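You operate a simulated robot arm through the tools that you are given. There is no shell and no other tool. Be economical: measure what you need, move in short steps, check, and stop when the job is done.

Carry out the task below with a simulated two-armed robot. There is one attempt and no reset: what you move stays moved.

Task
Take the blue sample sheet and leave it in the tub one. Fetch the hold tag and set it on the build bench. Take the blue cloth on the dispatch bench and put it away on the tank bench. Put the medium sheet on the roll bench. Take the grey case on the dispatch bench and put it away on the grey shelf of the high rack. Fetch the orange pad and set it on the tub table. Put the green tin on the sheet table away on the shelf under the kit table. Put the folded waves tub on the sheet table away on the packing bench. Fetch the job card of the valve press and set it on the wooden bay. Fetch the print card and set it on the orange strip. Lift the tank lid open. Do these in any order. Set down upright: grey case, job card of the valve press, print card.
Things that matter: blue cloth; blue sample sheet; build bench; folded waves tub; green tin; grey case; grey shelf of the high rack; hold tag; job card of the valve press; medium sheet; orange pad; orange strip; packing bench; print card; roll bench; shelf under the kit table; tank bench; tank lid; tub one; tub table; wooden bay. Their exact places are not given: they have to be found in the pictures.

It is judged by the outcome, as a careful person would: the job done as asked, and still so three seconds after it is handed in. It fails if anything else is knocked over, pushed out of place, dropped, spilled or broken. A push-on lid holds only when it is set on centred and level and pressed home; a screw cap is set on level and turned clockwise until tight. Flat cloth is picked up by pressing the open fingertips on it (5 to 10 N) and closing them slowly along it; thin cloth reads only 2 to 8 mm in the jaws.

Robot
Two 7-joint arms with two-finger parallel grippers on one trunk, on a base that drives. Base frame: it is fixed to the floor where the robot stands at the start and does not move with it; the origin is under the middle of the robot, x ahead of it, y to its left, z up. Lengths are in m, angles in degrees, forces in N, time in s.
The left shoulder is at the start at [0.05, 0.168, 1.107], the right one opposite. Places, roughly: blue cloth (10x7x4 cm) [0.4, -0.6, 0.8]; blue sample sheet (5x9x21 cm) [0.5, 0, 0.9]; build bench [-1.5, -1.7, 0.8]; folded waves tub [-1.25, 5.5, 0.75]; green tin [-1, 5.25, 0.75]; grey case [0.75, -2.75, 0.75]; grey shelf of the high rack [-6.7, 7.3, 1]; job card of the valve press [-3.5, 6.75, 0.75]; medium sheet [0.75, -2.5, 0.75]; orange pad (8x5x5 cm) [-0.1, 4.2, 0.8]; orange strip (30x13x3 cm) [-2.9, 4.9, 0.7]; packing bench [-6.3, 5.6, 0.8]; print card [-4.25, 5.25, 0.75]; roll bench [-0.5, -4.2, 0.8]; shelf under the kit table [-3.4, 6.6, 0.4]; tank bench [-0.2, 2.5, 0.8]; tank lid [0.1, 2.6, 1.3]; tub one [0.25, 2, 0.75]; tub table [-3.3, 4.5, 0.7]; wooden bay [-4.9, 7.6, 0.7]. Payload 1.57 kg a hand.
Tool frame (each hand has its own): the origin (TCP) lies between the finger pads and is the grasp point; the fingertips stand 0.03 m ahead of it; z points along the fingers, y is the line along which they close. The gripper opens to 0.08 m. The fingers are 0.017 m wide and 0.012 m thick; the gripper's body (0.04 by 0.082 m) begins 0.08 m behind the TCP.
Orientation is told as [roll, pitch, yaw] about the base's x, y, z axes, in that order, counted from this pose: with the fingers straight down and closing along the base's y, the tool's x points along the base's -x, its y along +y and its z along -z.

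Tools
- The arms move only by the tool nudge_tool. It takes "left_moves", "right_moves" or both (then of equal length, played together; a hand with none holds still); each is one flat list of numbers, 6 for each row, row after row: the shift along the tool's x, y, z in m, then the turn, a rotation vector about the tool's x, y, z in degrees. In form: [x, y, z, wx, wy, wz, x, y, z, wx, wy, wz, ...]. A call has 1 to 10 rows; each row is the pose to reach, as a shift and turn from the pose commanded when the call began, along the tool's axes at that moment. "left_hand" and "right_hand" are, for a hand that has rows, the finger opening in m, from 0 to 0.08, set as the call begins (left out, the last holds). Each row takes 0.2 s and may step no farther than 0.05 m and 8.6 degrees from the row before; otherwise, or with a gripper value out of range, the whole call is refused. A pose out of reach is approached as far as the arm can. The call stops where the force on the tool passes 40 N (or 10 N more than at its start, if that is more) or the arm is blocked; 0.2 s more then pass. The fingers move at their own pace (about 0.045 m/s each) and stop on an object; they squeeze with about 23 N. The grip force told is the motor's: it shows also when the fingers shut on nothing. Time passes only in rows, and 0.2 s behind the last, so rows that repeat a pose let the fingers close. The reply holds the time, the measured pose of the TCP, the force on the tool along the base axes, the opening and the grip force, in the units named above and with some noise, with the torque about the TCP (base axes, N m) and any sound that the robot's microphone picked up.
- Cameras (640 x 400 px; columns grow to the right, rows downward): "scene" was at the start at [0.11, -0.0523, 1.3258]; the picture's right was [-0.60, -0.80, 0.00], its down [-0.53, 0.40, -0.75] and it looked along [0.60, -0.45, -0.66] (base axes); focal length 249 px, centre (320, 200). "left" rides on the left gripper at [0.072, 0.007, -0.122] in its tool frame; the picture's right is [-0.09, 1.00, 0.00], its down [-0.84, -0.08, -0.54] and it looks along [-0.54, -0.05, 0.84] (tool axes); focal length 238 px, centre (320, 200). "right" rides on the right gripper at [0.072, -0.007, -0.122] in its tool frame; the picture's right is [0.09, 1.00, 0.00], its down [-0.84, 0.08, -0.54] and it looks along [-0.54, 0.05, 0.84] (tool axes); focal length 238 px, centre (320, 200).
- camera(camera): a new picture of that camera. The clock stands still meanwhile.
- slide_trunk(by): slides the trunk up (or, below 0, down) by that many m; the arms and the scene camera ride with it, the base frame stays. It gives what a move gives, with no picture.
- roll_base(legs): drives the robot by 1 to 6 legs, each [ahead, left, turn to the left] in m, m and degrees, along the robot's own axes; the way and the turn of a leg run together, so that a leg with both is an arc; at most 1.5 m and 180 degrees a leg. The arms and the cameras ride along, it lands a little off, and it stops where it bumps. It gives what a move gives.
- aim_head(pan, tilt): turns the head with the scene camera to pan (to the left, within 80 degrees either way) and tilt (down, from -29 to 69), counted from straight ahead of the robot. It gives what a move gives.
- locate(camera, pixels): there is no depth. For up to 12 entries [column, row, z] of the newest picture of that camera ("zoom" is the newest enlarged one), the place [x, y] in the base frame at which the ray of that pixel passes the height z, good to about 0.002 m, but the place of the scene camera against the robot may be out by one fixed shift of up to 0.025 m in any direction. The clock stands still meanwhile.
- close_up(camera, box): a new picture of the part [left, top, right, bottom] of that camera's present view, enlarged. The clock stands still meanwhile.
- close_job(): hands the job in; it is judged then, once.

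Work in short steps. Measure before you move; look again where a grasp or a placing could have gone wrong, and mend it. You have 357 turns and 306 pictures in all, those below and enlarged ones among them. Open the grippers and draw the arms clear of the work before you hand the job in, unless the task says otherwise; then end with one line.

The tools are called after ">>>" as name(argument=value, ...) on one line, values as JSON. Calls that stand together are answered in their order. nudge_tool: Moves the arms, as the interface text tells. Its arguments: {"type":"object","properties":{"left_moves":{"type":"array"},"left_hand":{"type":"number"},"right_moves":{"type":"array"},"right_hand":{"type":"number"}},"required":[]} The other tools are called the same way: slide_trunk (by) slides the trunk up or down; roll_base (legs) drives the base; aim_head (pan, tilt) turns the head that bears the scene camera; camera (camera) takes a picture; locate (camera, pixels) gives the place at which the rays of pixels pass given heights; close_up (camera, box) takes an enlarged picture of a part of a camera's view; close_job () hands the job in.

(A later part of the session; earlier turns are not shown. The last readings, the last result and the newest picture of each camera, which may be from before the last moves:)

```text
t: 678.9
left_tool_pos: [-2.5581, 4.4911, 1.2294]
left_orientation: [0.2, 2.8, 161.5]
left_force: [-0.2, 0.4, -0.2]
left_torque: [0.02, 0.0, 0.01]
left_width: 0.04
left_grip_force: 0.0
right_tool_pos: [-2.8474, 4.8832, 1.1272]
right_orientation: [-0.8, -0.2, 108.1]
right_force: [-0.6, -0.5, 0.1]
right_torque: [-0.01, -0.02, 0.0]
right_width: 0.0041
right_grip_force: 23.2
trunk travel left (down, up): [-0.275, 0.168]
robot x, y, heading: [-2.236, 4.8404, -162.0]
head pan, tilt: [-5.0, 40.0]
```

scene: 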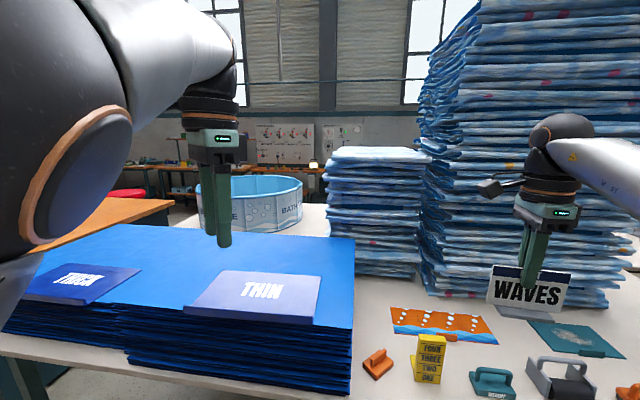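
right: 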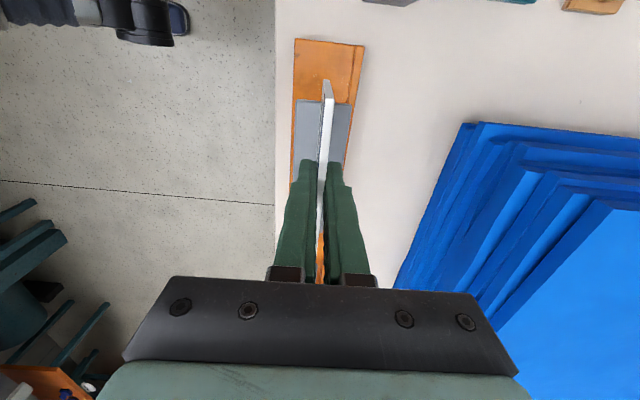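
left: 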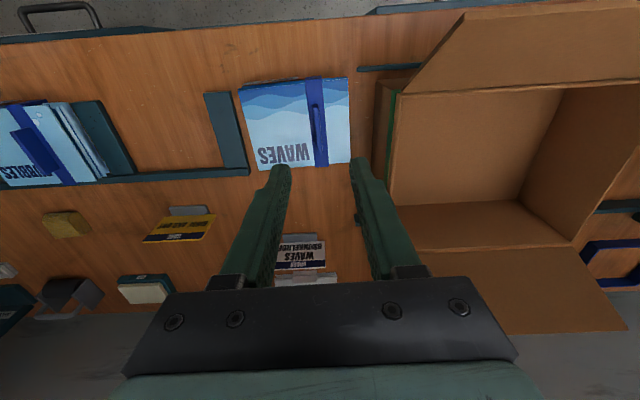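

Shift to the strip centre and descend to 5 cm above.

>>> nudge_tool(right_moves=[-0.02, 0.01, 0.03, 0, 0, 0, -0.04, 0.02, 0.065, 0, 0, 0, -0.0568, 0.0294, 0.1, 0, 0, 0, -0.0568, 0.0294, 0.14, 0, 0, 0, -0.0568, 0.0294, 0.18, 0, 0, 0, -0.0568, 0.0294, 0.22, 0, 0, 0, -0.0568, 0.0294, 0.25, 0, 0, 0])

>>> camera(camera="right")

>>> close_up(camera="scene", box=[340, 200, 600, 400])

```text
t: 680.5
left_tool_pos: [-2.559, 4.4928, 1.2251]
left_orientation: [-0.3, 3.3, 161.5]
left_force: [0.2, -0.3, 0.3]
left_torque: [0.01, 0.0, 0.01]
left_width: 0.0399
left_grip_force: 0.1
right_tool_pos: [-2.8885, 4.931, 0.8772]
right_orientation: [-0.6, -0.2, 108.2]
right_force: [0.5, 0.1, -0.5]
right_torque: [0.06, -0.05, -0.01]
right_width: 0.0039
right_grip_force: 22.9
trunk travel left (down, up): [-0.275, 0.168]
robot x, y, heading: [-2.2427, 4.8403, -162.0]
head pan, tilt: [-5.0, 40.0]
```

```text
54 pictures are left
```

right: 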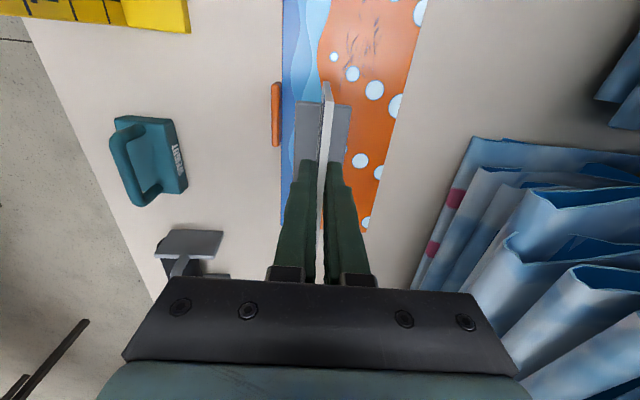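

```text
2.00 times, centred on (470, 300) of scene
```

zoom: 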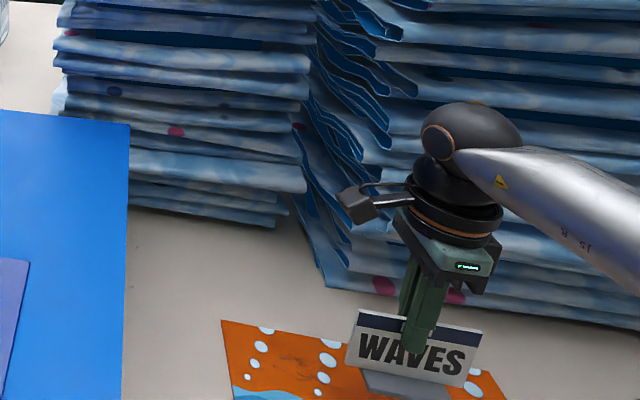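

The foot will land inside the strip. Lower slowly to contact.

>>> nudge_tool(right_moves=[0, 0.005, 0.015, 0, 0, 0, 0, 0.006, 0.03, 0, 0, 0, 0, 0.006, 0.042, 0, 0, 0, 0, 0.006, 0.05, 0, 0, 0, 0, 0.006, 0.056, 0, 0, 0, 0, 0.006, 0.061, 0, 0, 0])

>>> camera(camera="right")

```text
t: 681.9
left_tool_pos: [-2.5552, 4.4918, 1.226]
left_orientation: [-0.4, 3.0, 161.4]
left_force: [0.3, -0.5, 0.0]
left_torque: [-0.01, -0.02, 0.02]
left_width: 0.0402
left_grip_force: 0.0
right_tool_pos: [-2.8942, 4.9283, 0.8237]
right_orientation: [0.0, 0.0, 108.1]
right_force: [3.5, 3.9, 28.9]
right_torque: [0.02, -0.12, -0.02]
right_width: 0.0045
right_grip_force: 23.4
trunk travel left (down, up): [-0.275, 0.168]
robot x, y, heading: [-2.2388, 4.8437, -161.9]
head pan, tilt: [-5.0, 40.0]
```

```text
52 pictures are left
```

right: 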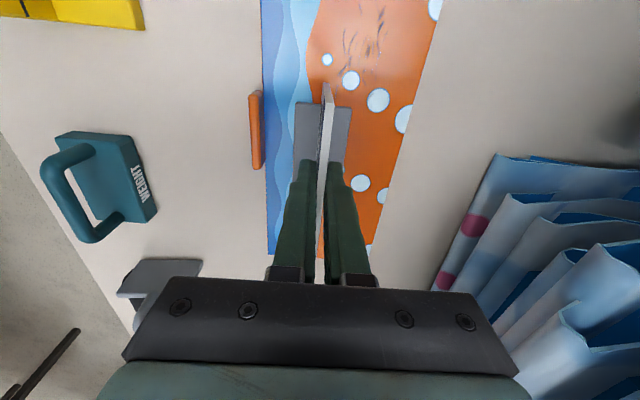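

Seated on the strip (29 N). Ease off 6 mm command, open, rise straight.

>>> nudge_tool(right_moves=[0, 0, -0.005, 0, 0, 0, 0, 0, -0.006, 0, 0, 0])

>>> nudge_tool(right_moves=[0, 0, 0, 0, 0, 0, 0, 0, 0, 0, 0, 0, 0, 0, 0, 0, 0, 0], right_hand=0.05)

>>> nudge_tool(right_moves=[0, 0, -0.02, 0, 0, 0, 0, 0, -0.05, 0, 0, 0, 0, 0, -0.09, 0, 0, 0, 0, 0, -0.13, 0, 0, 0, 0, 0, -0.17, 0, 0, 0, 0, 0, -0.21, 0, 0, 0, 0, 0, -0.25, 0, 0, 0])

>>> camera(camera="right")

```text
t: 682.5
left_tool_pos: [-2.5583, 4.4921, 1.2258]
left_orientation: [-0.4, 3.2, 161.5]
left_force: [-0.3, 0.2, -0.5]
left_torque: [0.02, 0.02, 0.0]
left_width: 0.0397
left_grip_force: 0.0
right_tool_pos: [-2.8954, 4.9284, 0.8238]
right_orientation: [-0.6, -0.2, 108.2]
right_force: [-0.6, 0.7, 10.1]
right_torque: [-0.17, 0.15, -0.01]
right_width: 0.0044
right_grip_force: 23.5
trunk travel left (down, up): [-0.275, 0.168]
robot x, y, heading: [-2.2414, 4.8403, -161.6]
head pan, tilt: [-5.0, 40.0]
```

```text
t: 683.3
left_tool_pos: [-2.5592, 4.4927, 1.2244]
left_orientation: [-0.3, 3.3, 161.5]
left_force: [-0.2, -0.4, 0.2]
left_torque: [0.01, -0.05, 0.02]
left_width: 0.04
left_grip_force: 0.1
right_tool_pos: [-2.8957, 4.9262, 0.8226]
right_orientation: [-0.6, -0.3, 108.3]
right_force: [-0.8, -0.8, 0.0]
right_torque: [-0.01, 0.02, 0.02]
right_width: 0.0499
right_grip_force: 0.0
trunk travel left (down, up): [-0.275, 0.168]
robot x, y, heading: [-2.2403, 4.838, -162.0]
head pan, tilt: [-5.0, 40.0]
```

```text
t: 684.9
left_tool_pos: [-2.5576, 4.4916, 1.2246]
left_orientation: [-0.2, 3.2, 161.4]
left_force: [-0.2, 0.0, -0.6]
left_torque: [-0.03, 0.0, 0.02]
left_width: 0.0397
left_grip_force: 0.0
right_tool_pos: [-2.8949, 4.9262, 1.074]
right_orientation: [-0.7, -0.3, 108.3]
right_force: [0.4, -0.6, 0.6]
right_torque: [-0.01, 0.01, 0.01]
right_width: 0.05
right_grip_force: 0.0
right hand out of reach, approached as far as the arm can: row 7
trunk travel left (down, up): [-0.275, 0.168]
robot x, y, heading: [-2.2421, 4.8402, -161.7]
head pan, tilt: [-5.0, 40.0]
```

```text
51 pictures are left
```

right: 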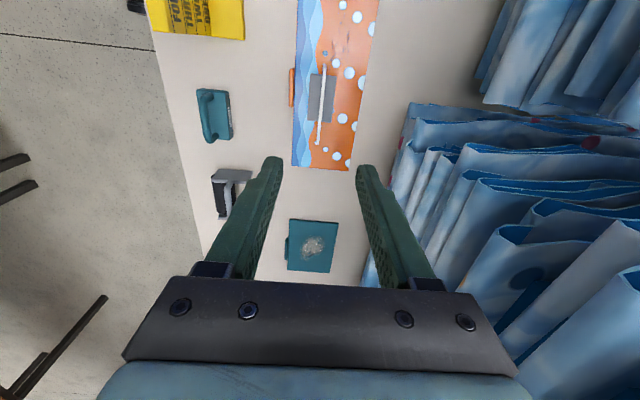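

Print card stands on the strip. Next the green tin: back off, turn around, and approach the sheet table.

>>> roll_base(legs=[[-0.25, 0, 0], [0, 0, -180], [0.33, -0.03, 0]])

>>> camera(camera="right")

>>> camera(camera="scene")

```text
t: 696.0
left_tool_pos: [-1.3401, 5.3307, 1.2238]
left_orientation: [-0.4, 3.4, -19.9]
left_force: [0.8, 0.1, -1.2]
left_torque: [0.03, 0.01, 0.04]
left_width: 0.0401
left_grip_force: 0.0
right_tool_pos: [-1.0141, 4.8872, 1.0735]
right_orientation: [-0.6, -0.2, -73.2]
right_force: [0.5, -0.1, -0.5]
right_torque: [0.0, 0.02, 0.0]
right_width: 0.0498
right_grip_force: 0.1
trunk travel left (down, up): [-0.275, 0.168]
robot x, y, heading: [-1.6702, 4.9888, 16.6]
head pan, tilt: [-5.0, 40.0]
```

```text
50 pictures are left
```

right: 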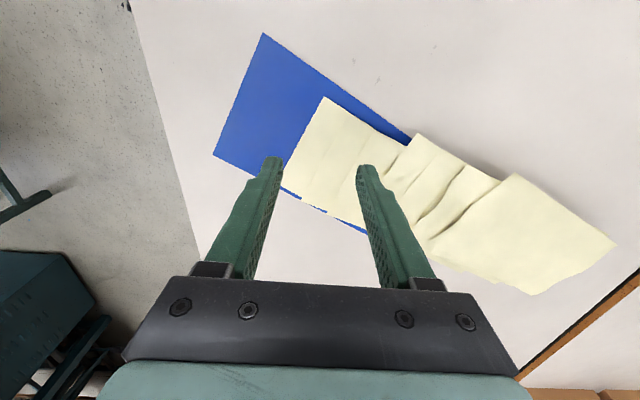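

```text
49 pictures are left
```

scene: 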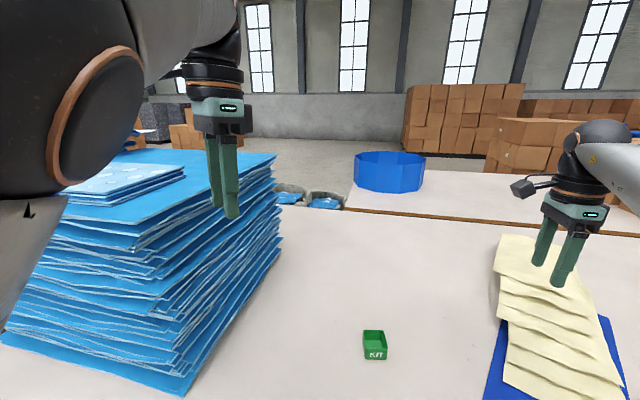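

Zoom and locate the tin (374,345).

>>> close_up(camera="scene", box=[345, 315, 405, 375])

>>> locate(camera="scene", pixels=[[365, 359, 0.74], [386, 359, 0.74], [363, 333, 0.79], [384, 332, 0.79], [387, 346, 0.79], [364, 347, 0.79]])

```text
6.67 times, centred on (375, 345) of scene
```

zoom: 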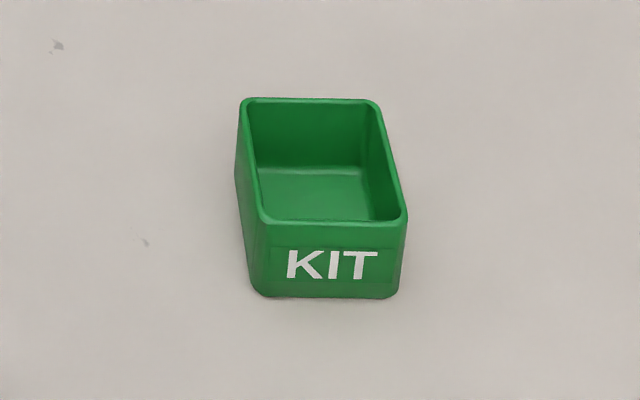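

```text
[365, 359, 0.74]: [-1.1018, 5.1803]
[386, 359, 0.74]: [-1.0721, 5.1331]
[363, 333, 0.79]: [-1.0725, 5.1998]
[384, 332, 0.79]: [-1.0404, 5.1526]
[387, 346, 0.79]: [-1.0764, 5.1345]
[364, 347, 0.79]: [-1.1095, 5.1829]
```

Tin ≈6 cm wide, rim z≈0.785, centre (-1.10,5.16), side direction 32°. I'll grasp it tilted 45° so I can later place it under the table. First yaw the right hand.

>>> nudge_tool(right_moves=[0.016, -0.0145, -0.003, 0, 0, -8, 0.032, -0.029, -0.006, 0, 0, -16, 0.049, -0.0435, -0.01, 0, 0, -24, 0.065, -0.058, -0.01, 0, 0, -32, 0.081, -0.0725, -0.01, 0, 0, -40, 0.097, -0.087, -0.01, 0, 0, -48, 0.113, -0.1015, -0.01, 0, 0, -56, 0.13, -0.116, -0.01, 0, 0, -64, 0.146, -0.1305, -0.01, 0, 0, -72, 0.162, -0.145, -0.01, 0, 0, -80], right_hand=0.08)

>>> nudge_tool(right_moves=[0, 0, 0, 0, 0, -8.5, 0, 0, 0, 0, 0, -17, 0, 0, 0, 0, 0, -25.5])

>>> nudge_tool(right_moves=[0, 0, 0, 0, -8, 0, 0, 0, 0, 0, -16, 0, 0, 0, 0, 0, -24, 0, 0, 0, 0, 0, -32, 0, 0, 0, 0, 0, -40, 0, 0, 0, 0, 0, -45, 0])

```text
t: 698.2
left_tool_pos: [-1.3392, 5.3303, 1.2204]
left_orientation: [-0.8, 3.8, -19.9]
left_force: [0.6, -0.3, 0.3]
left_torque: [0.02, 0.0, 0.01]
left_width: 0.0398
left_grip_force: 0.1
right_tool_pos: [-1.2015, 5.001, 1.086]
right_orientation: [-0.3, 0.6, 6.9]
right_force: [0.8, 0.2, 0.4]
right_torque: [-0.02, -0.01, 0.02]
right_width: 0.08
right_grip_force: 0.1
trunk travel left (down, up): [-0.275, 0.168]
robot x, y, heading: [-1.6685, 4.9906, 17.0]
head pan, tilt: [-5.0, 40.0]
```

```text
t: 699.0
left_tool_pos: [-1.3403, 5.3308, 1.22]
left_orientation: [-0.8, 3.8, -19.9]
left_force: [-0.2, -0.1, -0.5]
left_torque: [0.01, 0.0, 0.01]
left_width: 0.0402
left_grip_force: 0.0
right_tool_pos: [-1.201, 5.0009, 1.085]
right_orientation: [0.0, 0.7, 32.5]
right_force: [-0.1, -0.8, -0.7]
right_torque: [-0.02, -0.01, -0.03]
right_width: 0.0801
right_grip_force: 0.0
trunk travel left (down, up): [-0.275, 0.168]
robot x, y, heading: [-1.667, 4.9888, 16.7]
head pan, tilt: [-5.0, 40.0]
```

```text
t: 700.4
left_tool_pos: [-1.34, 5.3298, 1.2196]
left_orientation: [-0.8, 3.9, -19.9]
left_force: [0.8, -0.1, 0.2]
left_torque: [-0.01, -0.01, 0.0]
left_width: 0.0399
left_grip_force: 0.0
right_tool_pos: [-1.2015, 4.9998, 1.0859]
right_orientation: [0.1, -44.7, 32.3]
right_force: [-0.9, 0.6, 0.2]
right_torque: [-0.03, 0.01, -0.02]
right_width: 0.08
right_grip_force: 0.0
trunk travel left (down, up): [-0.275, 0.168]
robot x, y, heading: [-1.6709, 4.9926, 16.6]
head pan, tilt: [-5.0, 40.0]
```

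Tool tilted 45°. Move to the pre-grasp point 10 cm before the tin along the tool axis and look.

>>> nudge_tool(right_moves=[0.017, 0.014, 0.038, 0, 0, 0, 0.035, 0.028, 0.077, 0, 0, 0, 0.052, 0.041, 0.116, 0, 0, 0, 0.07, 0.055, 0.155, 0, 0, 0, 0.087, 0.069, 0.194, 0, 0, 0, 0.1043, 0.083, 0.233, 0, 0, 0, 0.1043, 0.083, 0.233, 0, 0, 0])

>>> camera(camera="right")

```text
t: 702.0
left_tool_pos: [-1.3403, 5.3309, 1.2196]
left_orientation: [-0.9, 3.9, -19.9]
left_force: [-0.3, 0.3, -0.3]
left_torque: [-0.02, 0.02, -0.04]
left_width: 0.0399
left_grip_force: 0.1
right_tool_pos: [-1.1709, 5.118, 0.8476]
right_orientation: [0.0, -44.4, 32.3]
right_force: [0.5, 0.1, 0.1]
right_torque: [-0.02, 0.01, 0.0]
right_width: 0.08
right_grip_force: 0.1
trunk travel left (down, up): [-0.275, 0.168]
robot x, y, heading: [-1.6713, 4.9872, 16.9]
head pan, tilt: [-5.0, 40.0]
```

```text
47 pictures are left
```

right: 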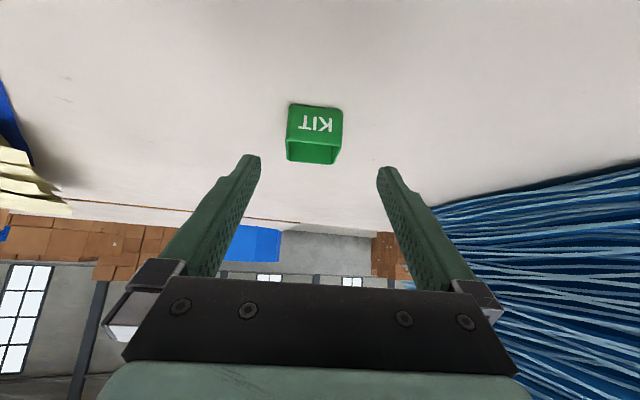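

Well aligned. Advance 10 cm along the tool axis (y −6 mm) and close.

>>> nudge_tool(right_moves=[0, -0.006, 0.03, 0, 0, 0, 0, -0.006, 0.06, 0, 0, 0, 0, -0.006, 0.085, 0, 0, 0, 0, -0.006, 0.1, 0, 0, 0])

>>> nudge_tool(right_moves=[0, 0, 0, 0, 0, 0, 0, 0, 0, 0, 0, 0, 0, 0, 0, 0, 0, 0], right_hand=0.03)

>>> camera(camera="right")

```text
t: 703.0
left_tool_pos: [-1.3396, 5.3312, 1.2195]
left_orientation: [-0.9, 3.9, -19.9]
left_force: [-0.3, 0.4, -0.1]
left_torque: [0.01, 0.02, 0.02]
left_width: 0.0401
left_grip_force: 0.1
right_tool_pos: [-1.1071, 5.1499, 0.776]
right_orientation: [0.0, -44.4, 32.2]
right_force: [0.1, 0.9, 0.2]
right_torque: [0.0, 0.0, -0.02]
right_width: 0.0801
right_grip_force: 0.0
trunk travel left (down, up): [-0.275, 0.168]
robot x, y, heading: [-1.6698, 4.9882, 16.9]
head pan, tilt: [-5.0, 40.0]
```

```text
t: 703.8
left_tool_pos: [-1.3387, 5.3303, 1.2201]
left_orientation: [-0.7, 3.9, -19.8]
left_force: [-0.4, -1.0, 0.5]
left_torque: [0.0, -0.03, -0.02]
left_width: 0.0401
left_grip_force: 0.0
right_tool_pos: [-1.1078, 5.1495, 0.7758]
right_orientation: [0.0, -44.4, 32.3]
right_force: [0.6, -0.5, -0.6]
right_torque: [0.0, -0.02, -0.02]
right_width: 0.0559
right_grip_force: 23.2
trunk travel left (down, up): [-0.275, 0.168]
robot x, y, heading: [-1.6696, 4.9917, 16.5]
head pan, tilt: [-5.0, 40.0]
```

```text
46 pictures are left
```

right: 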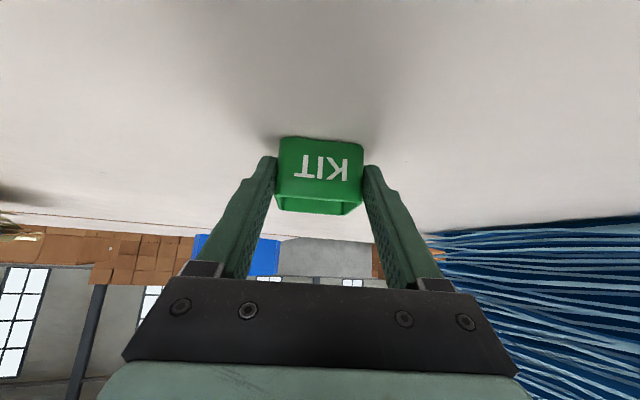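

Tin gripped (5.6 cm). Lift vertically 0.25, back off, turn north to the kit table.

>>> nudge_tool(right_moves=[-0.007, 0, -0.007, 0, 0, 0, -0.021, 0, -0.0215, 0, 0, 0, -0.042, 0, -0.043, 0, 0, 0, -0.063, 0, -0.064, 0, 0, 0, -0.084, 0, -0.086, 0, 0, 0, -0.105, 0, -0.107, 0, 0, 0, -0.126, 0, -0.128, 0, 0, 0, -0.147, 0, -0.15, 0, 0, 0, -0.168, 0, -0.171, 0, 0, 0])

>>> roll_base(legs=[[-0.4, 0, 0], [0, 0, 92], [0.9, 0, 0], [0, 0, 50]])

>>> aim_head(pan=5, tilt=35)

>>> camera(camera="scene")

```text
t: 705.8
left_tool_pos: [-1.3404, 5.3301, 1.2224]
left_orientation: [-0.5, 3.6, -19.9]
left_force: [0.5, 0.1, 0.2]
left_torque: [0.01, -0.03, 0.0]
left_width: 0.04
left_grip_force: 0.1
right_tool_pos: [-1.1097, 5.1506, 1.0151]
right_orientation: [-0.1, -44.3, 32.3]
right_force: [-0.8, 0.1, -0.9]
right_torque: [0.01, 0.03, 0.01]
right_width: 0.0553
right_grip_force: 23.1
trunk travel left (down, up): [-0.275, 0.168]
robot x, y, heading: [-1.6705, 4.9899, 16.5]
head pan, tilt: [-5.0, 40.0]
```

```text
t: 718.8
left_tool_pos: [-2.8369, 5.6158, 1.2212]
left_orientation: [-0.7, 3.7, 124.8]
left_force: [-0.6, 0.0, -0.1]
left_torque: [-0.03, -0.01, -0.02]
left_width: 0.0399
left_grip_force: 0.0
right_tool_pos: [-2.9203, 5.8972, 1.0147]
right_orientation: [0.0, -44.3, 176.9]
right_force: [0.6, 0.3, -0.3]
right_torque: [-0.01, -0.05, 0.0]
right_width: 0.0555
right_grip_force: 22.9
trunk travel left (down, up): [-0.275, 0.168]
robot x, y, heading: [-2.3721, 5.7021, 161.5]
head pan, tilt: [-5.0, 40.0]
```

```text
t: 719.5
left_tool_pos: [-2.8377, 5.6162, 1.2197]
left_orientation: [-0.9, 3.8, 124.7]
left_force: [0.7, -1.2, 0.3]
left_torque: [-0.03, 0.0, -0.01]
left_width: 0.0402
left_grip_force: 0.1
right_tool_pos: [-2.9206, 5.8958, 1.0148]
right_orientation: [0.0, -44.4, 176.9]
right_force: [-0.2, -0.4, -1.0]
right_torque: [0.01, 0.01, -0.01]
right_width: 0.0554
right_grip_force: 22.8
trunk travel left (down, up): [-0.275, 0.168]
robot x, y, heading: [-2.369, 5.7026, 161.4]
head pan, tilt: [5.0, 35.0]
```

```text
45 pictures are left
```

scene: 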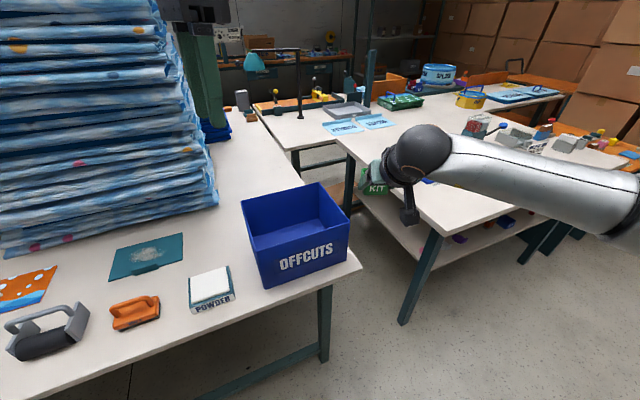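

Locate kit-table corner (432,237) and the shelf front edge (440,255)–(600,215).

>>> locate(camera="scene", pixels=[[432, 237, 0.74], [630, 178, 0.74], [345, 150, 0.74], [403, 322, 0.0], [500, 240, 0.4], [560, 225, 0.4], [500, 240, 0.3], [355, 262, 0.74]])

>>> close_up(camera="scene", box=[330, 100, 640, 330])

```text
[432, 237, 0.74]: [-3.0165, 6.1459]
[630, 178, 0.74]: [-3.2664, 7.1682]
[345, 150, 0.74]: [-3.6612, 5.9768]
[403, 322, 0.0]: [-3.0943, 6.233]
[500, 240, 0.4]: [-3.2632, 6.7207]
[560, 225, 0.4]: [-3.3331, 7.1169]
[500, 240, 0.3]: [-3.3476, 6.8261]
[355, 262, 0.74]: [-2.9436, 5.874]
```

```text
1.74 times, centred on (485, 215) of scene
```

zoom: 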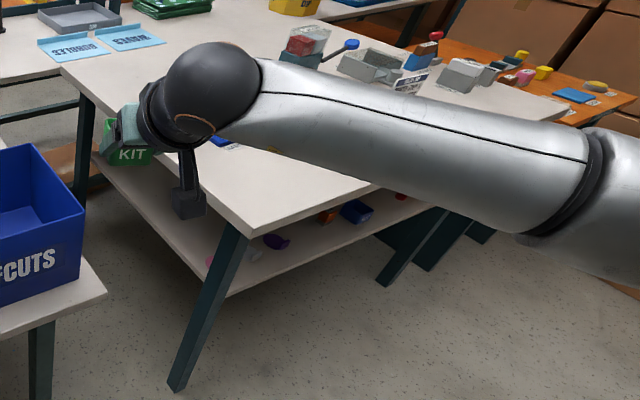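

The job card is visible beside the valve press; the shelf's front holds small bins. Raise the tin a bit, move along the aisle and face the kit table.

>>> nudge_tool(right_moves=[-0.021, 0, -0.0215, 0, 0, 0, -0.042, 0, -0.043, 0, 0, 0, -0.063, 0, -0.064, 0, 0, 0, -0.084, 0, -0.086, 0, 0, 0])

>>> roll_base(legs=[[0, 0, -53], [0.85, -0.15, 0], [0, 0, 89]])

>>> aim_head(pan=0, tilt=45)

>>> camera(camera="scene")

```text
t: 720.5
left_tool_pos: [-2.8378, 5.616, 1.2198]
left_orientation: [-1.0, 3.8, 124.8]
left_force: [0.2, 0.9, 0.1]
left_torque: [0.04, -0.01, 0.01]
left_width: 0.04
left_grip_force: 0.1
right_tool_pos: [-2.9203, 5.8956, 1.134]
right_orientation: [-0.1, -44.3, 177.0]
right_force: [0.3, -0.2, -0.3]
right_torque: [0.01, 0.01, 0.03]
right_width: 0.0556
right_grip_force: 23.1
trunk travel left (down, up): [-0.275, 0.168]
robot x, y, heading: [-2.3697, 5.7034, 161.2]
head pan, tilt: [5.0, 35.0]
```

```text
t: 731.2
left_tool_pos: [-2.8203, 6.2238, 1.2192]
left_orientation: [-0.8, 4.0, 159.4]
left_force: [-0.2, -0.4, -0.9]
left_torque: [-0.02, 0.01, 0.0]
left_width: 0.0399
left_grip_force: 0.0
right_tool_pos: [-3.0471, 6.4072, 1.1337]
right_orientation: [-0.1, -44.4, -148.5]
right_force: [0.2, 0.6, -0.4]
right_torque: [0.01, -0.04, -0.01]
right_width: 0.0556
right_grip_force: 23.2
trunk travel left (down, up): [-0.275, 0.168]
robot x, y, heading: [-2.4859, 6.5586, -163.9]
head pan, tilt: [5.0, 35.0]
```

```text
t: 732.0
left_tool_pos: [-2.8203, 6.223, 1.2162]
left_orientation: [-1.1, 4.3, 159.2]
left_force: [0.5, -0.1, 0.2]
left_torque: [0.0, 0.0, 0.02]
left_width: 0.04
left_grip_force: 0.0
right_tool_pos: [-3.0468, 6.4075, 1.1335]
right_orientation: [0.0, -44.4, -148.4]
right_force: [0.3, 0.1, -1.0]
right_torque: [0.02, -0.08, 0.0]
right_width: 0.0553
right_grip_force: 23.2
trunk travel left (down, up): [-0.275, 0.168]
robot x, y, heading: [-2.487, 6.5617, -164.1]
head pan, tilt: [0.0, 45.0]
```

```text
43 pictures are left
```

scene: 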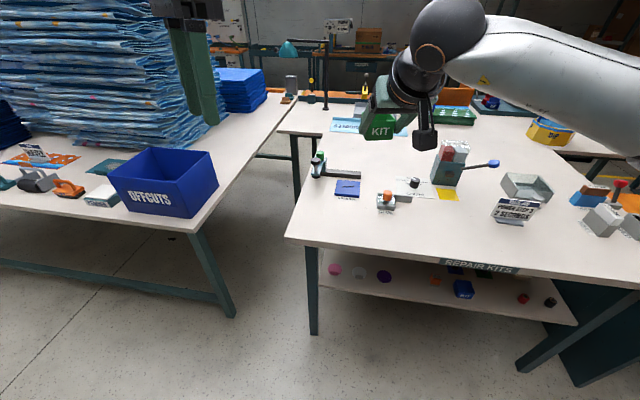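

Zoom on the shelf and the card by the press.

>>> close_up(camera="scene", box=[300, 240, 600, 340])

>>> close_up(camera="scene", box=[300, 120, 640, 260])

>>> locate(camera="scene", pixels=[[420, 258, 0.74], [330, 292, 0.4], [450, 306, 0.4], [330, 292, 0.35], [450, 306, 0.35], [313, 335, 0.0], [495, 297, 0.4], [495, 297, 0.35], [412, 283, 0.4], [513, 222, 0.745], [530, 190, 0.745]])

```text
2.13 times, centred on (450, 290) of scene
```

zoom: 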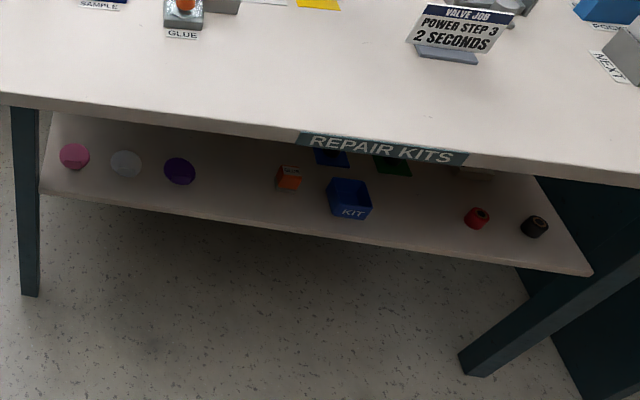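

```text
1.88 times, centred on (470, 190) of scene
```

zoom: 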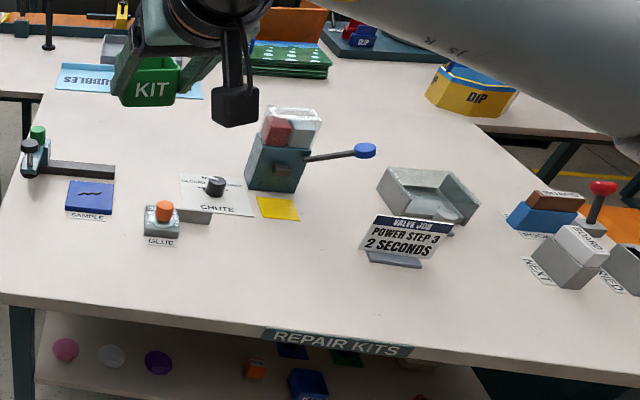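

```text
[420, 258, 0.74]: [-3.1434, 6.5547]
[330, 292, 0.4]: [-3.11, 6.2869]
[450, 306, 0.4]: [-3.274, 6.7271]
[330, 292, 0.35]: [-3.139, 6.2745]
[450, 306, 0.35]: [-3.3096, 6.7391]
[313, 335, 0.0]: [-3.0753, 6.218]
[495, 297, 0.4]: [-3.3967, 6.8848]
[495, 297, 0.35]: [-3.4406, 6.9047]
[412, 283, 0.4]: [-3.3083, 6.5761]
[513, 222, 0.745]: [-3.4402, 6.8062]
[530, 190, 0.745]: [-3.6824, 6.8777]
```

Job card = "VALVE JOB" at ≈(-3.42,6.81). For the tin: gap on the shelf between the purple and orange parts at ≈(-3.26,6.58). Strafe right, lower the trunk, draw the hand back and lower it in front of the table.

>>> roll_base(legs=[[0, -0.24, 0]])

>>> nudge_tool(right_moves=[0.028, 0.011, -0.027, 0, 0, 0, 0.055, 0.022, -0.054, 0, 0, 0, 0.083, 0.033, -0.081, 0, 0, 0, 0.11, 0.043, -0.108, 0, 0, 0])

>>> slide_trunk(by=-0.25)

>>> camera(camera="scene")

```text
t: 733.7
left_tool_pos: [-2.8841, 6.4485, 1.2171]
left_orientation: [-1.1, 4.2, 159.6]
left_force: [0.0, 0.8, 0.1]
left_torque: [-0.01, 0.03, 0.04]
left_width: 0.04
left_grip_force: 0.1
right_tool_pos: [-3.1128, 6.6307, 1.1334]
right_orientation: [-0.1, -44.4, -148.1]
right_force: [0.2, -0.4, -0.4]
right_torque: [-0.01, -0.01, 0.04]
right_width: 0.0555
right_grip_force: 22.5
trunk travel left (down, up): [-0.275, 0.168]
robot x, y, heading: [-2.5488, 6.7878, -163.5]
head pan, tilt: [0.0, 45.0]
```

```text
t: 734.7
left_tool_pos: [-2.8852, 6.4474, 1.2148]
left_orientation: [-1.4, 4.6, 159.5]
left_force: [-0.2, -0.3, -1.3]
left_torque: [0.01, -0.01, 0.01]
left_width: 0.0398
left_grip_force: 0.1
right_tool_pos: [-2.9575, 6.6752, 1.1371]
right_orientation: [0.0, -44.4, -148.2]
right_force: [0.9, 0.1, -1.4]
right_torque: [-0.01, 0.0, -0.01]
right_width: 0.0553
right_grip_force: 22.8
trunk travel left (down, up): [-0.275, 0.168]
robot x, y, heading: [-2.5475, 6.7892, -163.6]
head pan, tilt: [0.0, 45.0]
```

```text
t: 737.3
left_tool_pos: [-2.8865, 6.4472, 0.9647]
left_orientation: [-1.5, 4.7, 159.7]
left_force: [-0.2, 0.3, 0.5]
left_torque: [0.01, 0.0, -0.01]
left_width: 0.0401
left_grip_force: 0.0
right_tool_pos: [-2.9578, 6.6757, 0.8861]
right_orientation: [0.0, -44.4, -148.2]
right_force: [-0.3, -1.3, -0.1]
right_torque: [0.01, -0.04, 0.02]
right_width: 0.0553
right_grip_force: 23.2
trunk travel left (down, up): [-0.025, 0.418]
robot x, y, heading: [-2.55, 6.7873, -163.8]
head pan, tilt: [0.0, 45.0]
```

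```text
40 pictures are left
```

scene: 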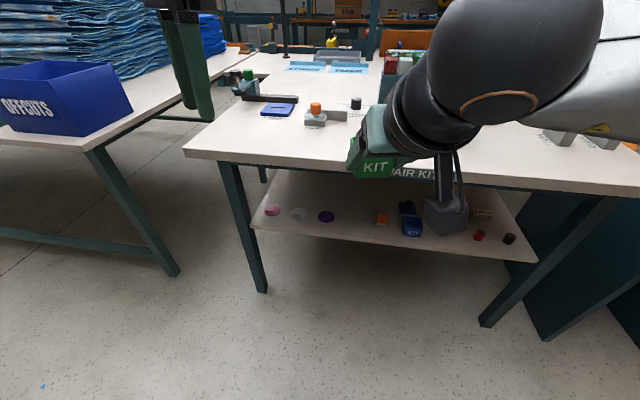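

Triangulate the shelf height with the blue KIT tin's foot (411,237) and locate the gap (354,224).

>>> locate(camera="scene", pixels=[[411, 237, 0.4], [411, 237, 0.35], [411, 237, 0.3], [354, 226, 0.4], [354, 226, 0.35], [326, 222, 0.4], [382, 226, 0.4], [356, 244, 0.4], [356, 244, 0.35], [380, 177, 0.72]])

>>> close_up(camera="scene", box=[230, 150, 450, 290])

```text
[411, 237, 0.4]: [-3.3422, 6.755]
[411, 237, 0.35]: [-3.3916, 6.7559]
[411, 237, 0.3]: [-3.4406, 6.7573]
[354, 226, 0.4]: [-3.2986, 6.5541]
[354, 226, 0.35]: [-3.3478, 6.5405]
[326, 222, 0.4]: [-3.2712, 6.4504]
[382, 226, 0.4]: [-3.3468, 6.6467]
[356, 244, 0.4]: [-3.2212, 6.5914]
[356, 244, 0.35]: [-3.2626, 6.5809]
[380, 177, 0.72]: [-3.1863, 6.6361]
```

```text
2.86 times, centred on (340, 220) of scene
```

zoom: 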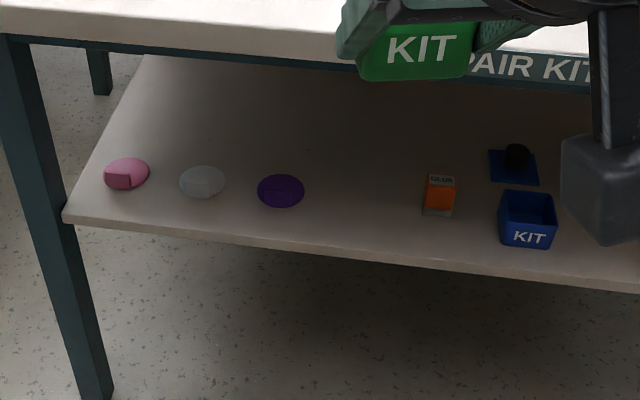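

Shelf ≈0.40 high. Lower the tin in front of the table to TCP 0.47.

>>> nudge_tool(right_moves=[0.032, 0.002, 0.033, 0, 0, 0, 0.065, 0.004, 0.066, 0, 0, 0, 0.097, 0.006, 0.099, 0, 0, 0, 0.129, 0.008, 0.132, 0, 0, 0, 0.162, 0.01, 0.165, 0, 0, 0, 0.194, 0.012, 0.198, 0, 0, 0, 0.226, 0.014, 0.231, 0, 0, 0, 0.259, 0.016, 0.264, 0, 0, 0, 0.291, 0.017, 0.297, 0, 0, 0])

>>> camera(camera="scene")

```text
t: 739.3
left_tool_pos: [-2.8849, 6.4468, 0.9628]
left_orientation: [-1.5, 4.7, 159.6]
left_force: [0.1, 0.7, -1.5]
left_torque: [-0.03, -0.02, 0.01]
left_width: 0.0398
left_grip_force: 0.0
right_tool_pos: [-2.9478, 6.663, 0.4708]
right_orientation: [0.1, -44.4, -148.2]
right_force: [-0.1, 0.1, -1.5]
right_torque: [-0.01, -0.04, -0.01]
right_width: 0.0556
right_grip_force: 22.9
trunk travel left (down, up): [-0.025, 0.418]
robot x, y, heading: [-2.5517, 6.7878, -163.7]
head pan, tilt: [0.0, 45.0]
```

```text
38 pictures are left
```

scene: 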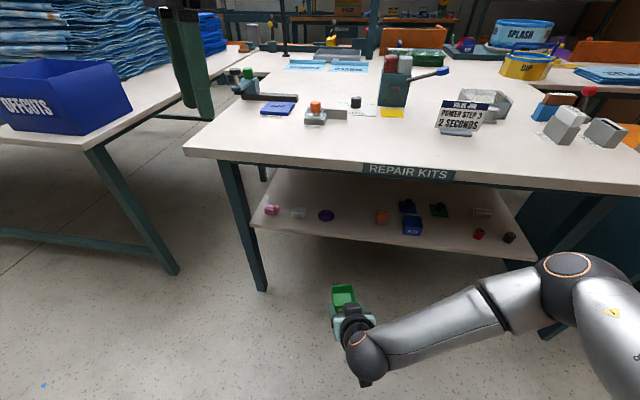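

Drive ahead 0.28, carrying the tin in under the table edge.

>>> roll_base(legs=[[0.28, 0, 0]])

>>> camera(camera="scene")

>>> camera(camera="right")

```text
t: 741.3
left_tool_pos: [-3.133, 6.3746, 0.9626]
left_orientation: [-1.5, 4.7, 158.9]
left_force: [-0.1, -0.8, 0.8]
left_torque: [0.01, 0.02, -0.01]
left_width: 0.0403
left_grip_force: 0.0
right_tool_pos: [-3.1898, 6.5918, 0.47]
right_orientation: [-0.2, -44.0, -148.3]
right_force: [0.9, 0.1, 0.6]
right_torque: [-0.03, 0.0, -0.03]
right_width: 0.0556
right_grip_force: 22.9
trunk travel left (down, up): [-0.025, 0.418]
robot x, y, heading: [-2.8016, 6.711, -164.2]
head pan, tilt: [0.0, 45.0]
stopped in leg 1: the robot was blocked; the commanded pose is now the measured one
```

```text
37 pictures are left
```

scene: 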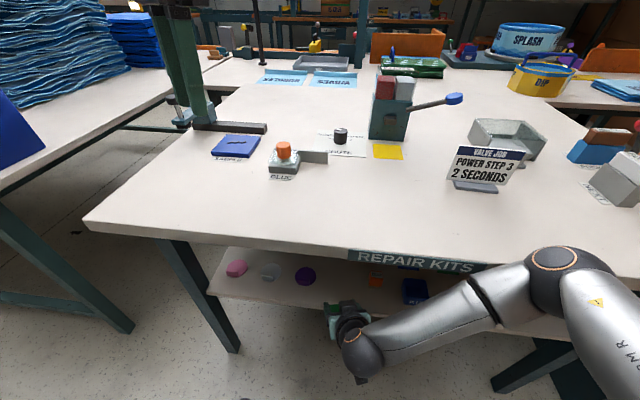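

```text
36 pictures are left
```

right: 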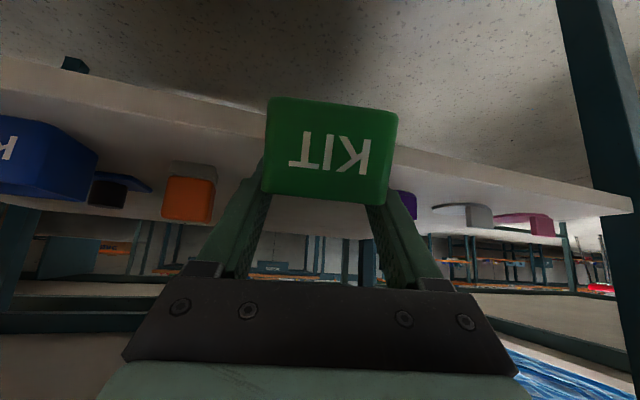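

The base stopped 2 cm early (fine). Extend the arm the remaining 7 cm horizontally.

>>> nudge_tool(right_moves=[-0.017, -0.007, 0.016, 0, 0, 0, -0.034, -0.013, 0.0325, 0, 0, 0, -0.0505, -0.02, 0.0488, 0, 0, 0])

>>> camera(camera="right")

```text
t: 741.8
left_tool_pos: [-3.1333, 6.3768, 0.9608]
left_orientation: [-1.7, 5.1, 158.9]
left_force: [0.2, 0.1, 0.6]
left_torque: [0.01, 0.03, -0.03]
left_width: 0.0399
left_grip_force: 0.0
right_tool_pos: [-3.2005, 6.5785, 0.4681]
right_orientation: [1.2, -43.1, -147.4]
right_force: [0.2, 0.3, -0.9]
right_torque: [0.01, 0.03, 0.01]
right_width: 0.0557
right_grip_force: 22.5
trunk travel left (down, up): [-0.025, 0.418]
robot x, y, heading: [-2.7996, 6.714, -164.3]
head pan, tilt: [0.0, 45.0]
stopped in row 2 (right hand): the force on the tool passed its limit (the readings are from after the stop); the commanded pose is now the measured one
```

```text
35 pictures are left
```

right: 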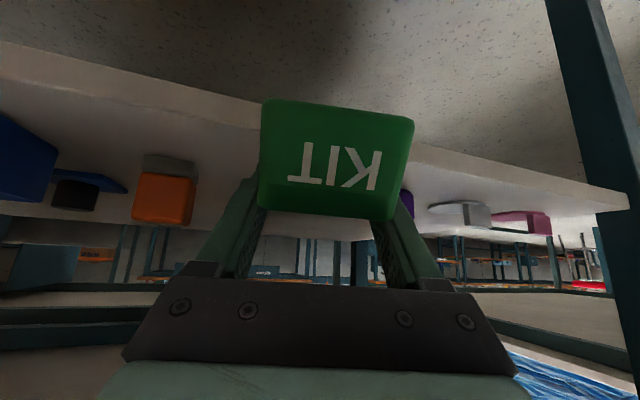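

The tin's lower edge hit the shelf front: the shelf is a bit higher (~0.435). Back 4 cm, raise 3 cm, then go in again.

>>> nudge_tool(right_moves=[0.014, 0.005, -0.0139, 0, 0, 0, 0.0288, 0.011, -0.0278, 0, 0, 0, 0.0078, 0.011, -0.0494, 0, 0, 0])

>>> camera(camera="right")

```text
t: 742.6
left_tool_pos: [-3.1346, 6.3811, 0.9621]
left_orientation: [-1.2, 5.2, 158.8]
left_force: [0.1, 0.5, -0.4]
left_torque: [-0.03, -0.02, 0.03]
left_width: 0.0398
left_grip_force: 0.0
right_tool_pos: [-3.1526, 6.5996, 0.4871]
right_orientation: [2.1, -41.8, -148.7]
right_force: [0.3, -0.1, -0.9]
right_torque: [0.01, 0.01, 0.0]
right_width: 0.0556
right_grip_force: 22.5
trunk travel left (down, up): [-0.025, 0.418]
robot x, y, heading: [-2.8007, 6.7123, -164.3]
head pan, tilt: [0.0, 45.0]
```

```text
34 pictures are left
```

right: 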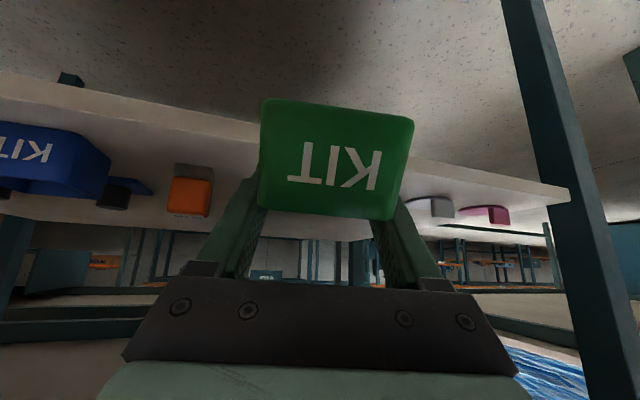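

Estimated shelf top ≈0.42, tin bottom ≈0.437 now. Raise 1.5 cm more and go in 8.5 cm.

>>> nudge_tool(right_moves=[-0.01, 0, -0.011, 0, 0, 0, -0.03, -0.008, 0.007, 0, 0, 0, -0.05, -0.016, 0.025, 0, 0, 0, -0.071, -0.0233, 0.0435, 0, 0, 0])

>>> camera(camera="right")

```text
t: 743.8
left_tool_pos: [-3.1234, 6.3768, 0.9601]
left_orientation: [-2.0, 5.5, 159.0]
left_force: [0.2, -0.1, 0.7]
left_torque: [0.03, 0.04, 0.01]
left_width: 0.0397
left_grip_force: 0.0
right_tool_pos: [-3.1829, 6.5514, 0.501]
right_orientation: [3.4, -40.5, -144.0]
right_force: [-0.9, 0.5, -0.3]
right_torque: [-0.05, 0.01, 0.02]
right_width: 0.0558
right_grip_force: 22.8
trunk travel left (down, up): [-0.025, 0.418]
robot x, y, heading: [-2.7914, 6.7148, -164.3]
head pan, tilt: [0.0, 45.0]
stopped in row 4 (right hand): the arm was blocked; the commanded pose is now the measured one
```

```text
33 pictures are left
```

right: 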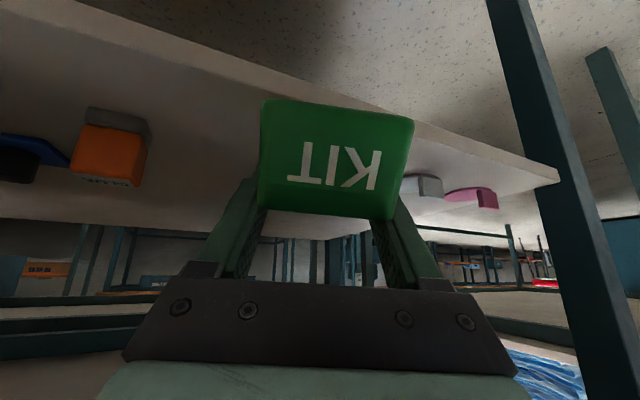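

The elbow presses on the table. Back the base 15 cm to free it, then reach in with a straighter arm.

>>> roll_base(legs=[[-0.16, 0, 0]])

>>> nudge_tool(right_moves=[0, 0, 0, 0, 0, 0])

>>> camera(camera="scene")

```text
t: 745.2
left_tool_pos: [-2.9791, 6.4187, 0.9544]
left_orientation: [-2.3, 5.8, 159.0]
left_force: [0.0, -0.3, -0.1]
left_torque: [-0.02, 0.02, -0.04]
left_width: 0.0401
left_grip_force: 0.1
right_tool_pos: [-3.04, 6.5993, 0.4931]
right_orientation: [3.5, -40.0, -144.7]
right_force: [0.8, -0.4, -0.3]
right_torque: [0.01, 0.02, -0.03]
right_width: 0.0555
right_grip_force: 23.1
trunk travel left (down, up): [-0.025, 0.418]
robot x, y, heading: [-2.6369, 6.7547, -164.3]
head pan, tilt: [0.0, 45.0]
```

```text
t: 745.6
left_tool_pos: [-2.979, 6.4201, 0.9533]
left_orientation: [-2.5, 6.0, 159.0]
left_force: [0.5, -0.4, -0.7]
left_torque: [-0.02, 0.02, 0.01]
left_width: 0.0399
left_grip_force: 0.1
right_tool_pos: [-3.0411, 6.5995, 0.4936]
right_orientation: [3.5, -40.0, -144.8]
right_force: [0.1, -0.2, -1.0]
right_torque: [-0.01, 0.02, -0.01]
right_width: 0.0556
right_grip_force: 23.6
trunk travel left (down, up): [-0.025, 0.418]
robot x, y, heading: [-2.6384, 6.7584, -164.3]
head pan, tilt: [0.0, 45.0]
```

```text
32 pictures are left
```

scene: 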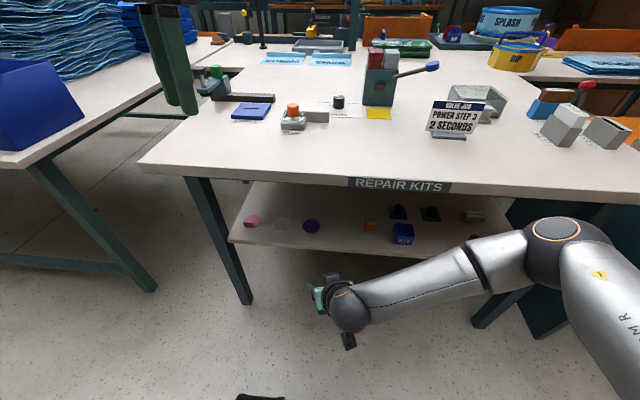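

Now reach in: 19 cm ahead with slight right shift, at TCP z≈0.503.

>>> nudge_tool(right_moves=[-0.0265, -0.03, 0.0135, 0, 0, 0, -0.053, -0.06, 0.033, 0, 0, 0, -0.0795, -0.085, 0.054, 0, 0, 0, -0.106, -0.098, 0.077, 0, 0, 0, -0.1325, -0.105, 0.098, 0, 0, 0])

>>> camera(camera="right")

>>> camera(camera="scene")

```text
t: 746.8
left_tool_pos: [-2.979, 6.4201, 0.9518]
left_orientation: [-2.5, 6.0, 158.9]
left_force: [0.5, 0.2, 0.3]
left_torque: [0.03, 0.02, -0.01]
left_width: 0.0398
left_grip_force: 0.0
right_tool_pos: [-3.2361, 6.5804, 0.5007]
right_orientation: [3.6, -40.0, -144.8]
right_force: [-0.1, -0.3, -0.6]
right_torque: [-0.01, 0.01, -0.01]
right_width: 0.0557
right_grip_force: 22.6
trunk travel left (down, up): [-0.025, 0.418]
robot x, y, heading: [-2.6387, 6.7572, -164.0]
head pan, tilt: [0.0, 45.0]
```

```text
31 pictures are left
```

right: 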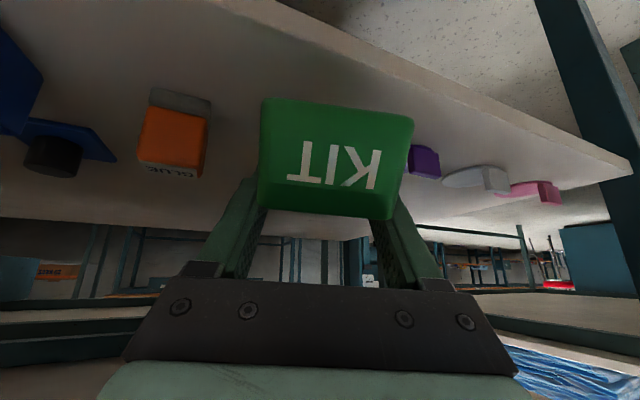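

```text
30 pictures are left
```

scene: 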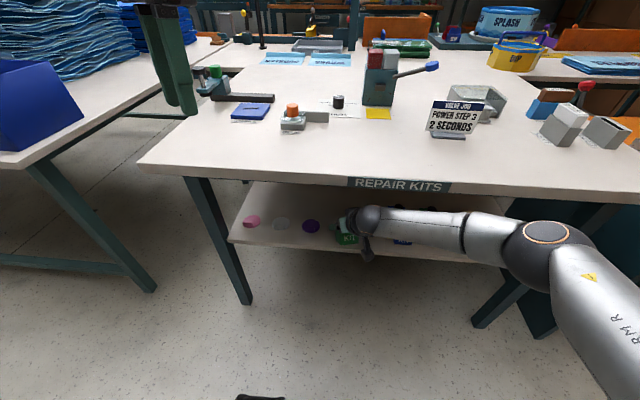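

The tin is over the shelf. Lower in small steps to contact.

>>> nudge_tool(right_moves=[0.005, 0, 0.006, 0, 0, 0, 0.01, 0, 0.0115, 0, 0, 0, 0.0145, 0, 0.017, 0, 0, 0, 0.018, 0, 0.0215, 0, 0, 0, 0.0215, 0, 0.0255, 0, 0, 0, 0.0245, 0, 0.029, 0, 0, 0])

>>> camera(camera="right")

```text
t: 748.3
left_tool_pos: [-2.9794, 6.4202, 0.9494]
left_orientation: [-2.7, 6.4, 158.9]
left_force: [0.6, -0.6, 0.2]
left_torque: [0.05, 0.03, 0.03]
left_width: 0.0398
left_grip_force: 0.0
right_tool_pos: [-3.2391, 6.5759, 0.4696]
right_orientation: [3.5, -41.0, -144.6]
right_force: [-3.5, -3.3, 10.8]
right_torque: [0.24, 0.06, 0.07]
right_width: 0.0561
right_grip_force: 22.7
trunk travel left (down, up): [-0.025, 0.418]
robot x, y, heading: [-2.6381, 6.7586, -164.4]
head pan, tilt: [0.0, 45.0]
stopped in row 6 (right hand): the force on the tool passed its limit (the readings are from after the stop); the commanded pose is now the measured one
```

```text
29 pictures are left
```

right: 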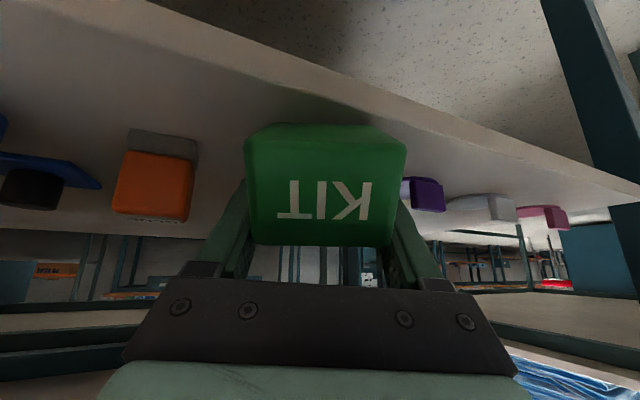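

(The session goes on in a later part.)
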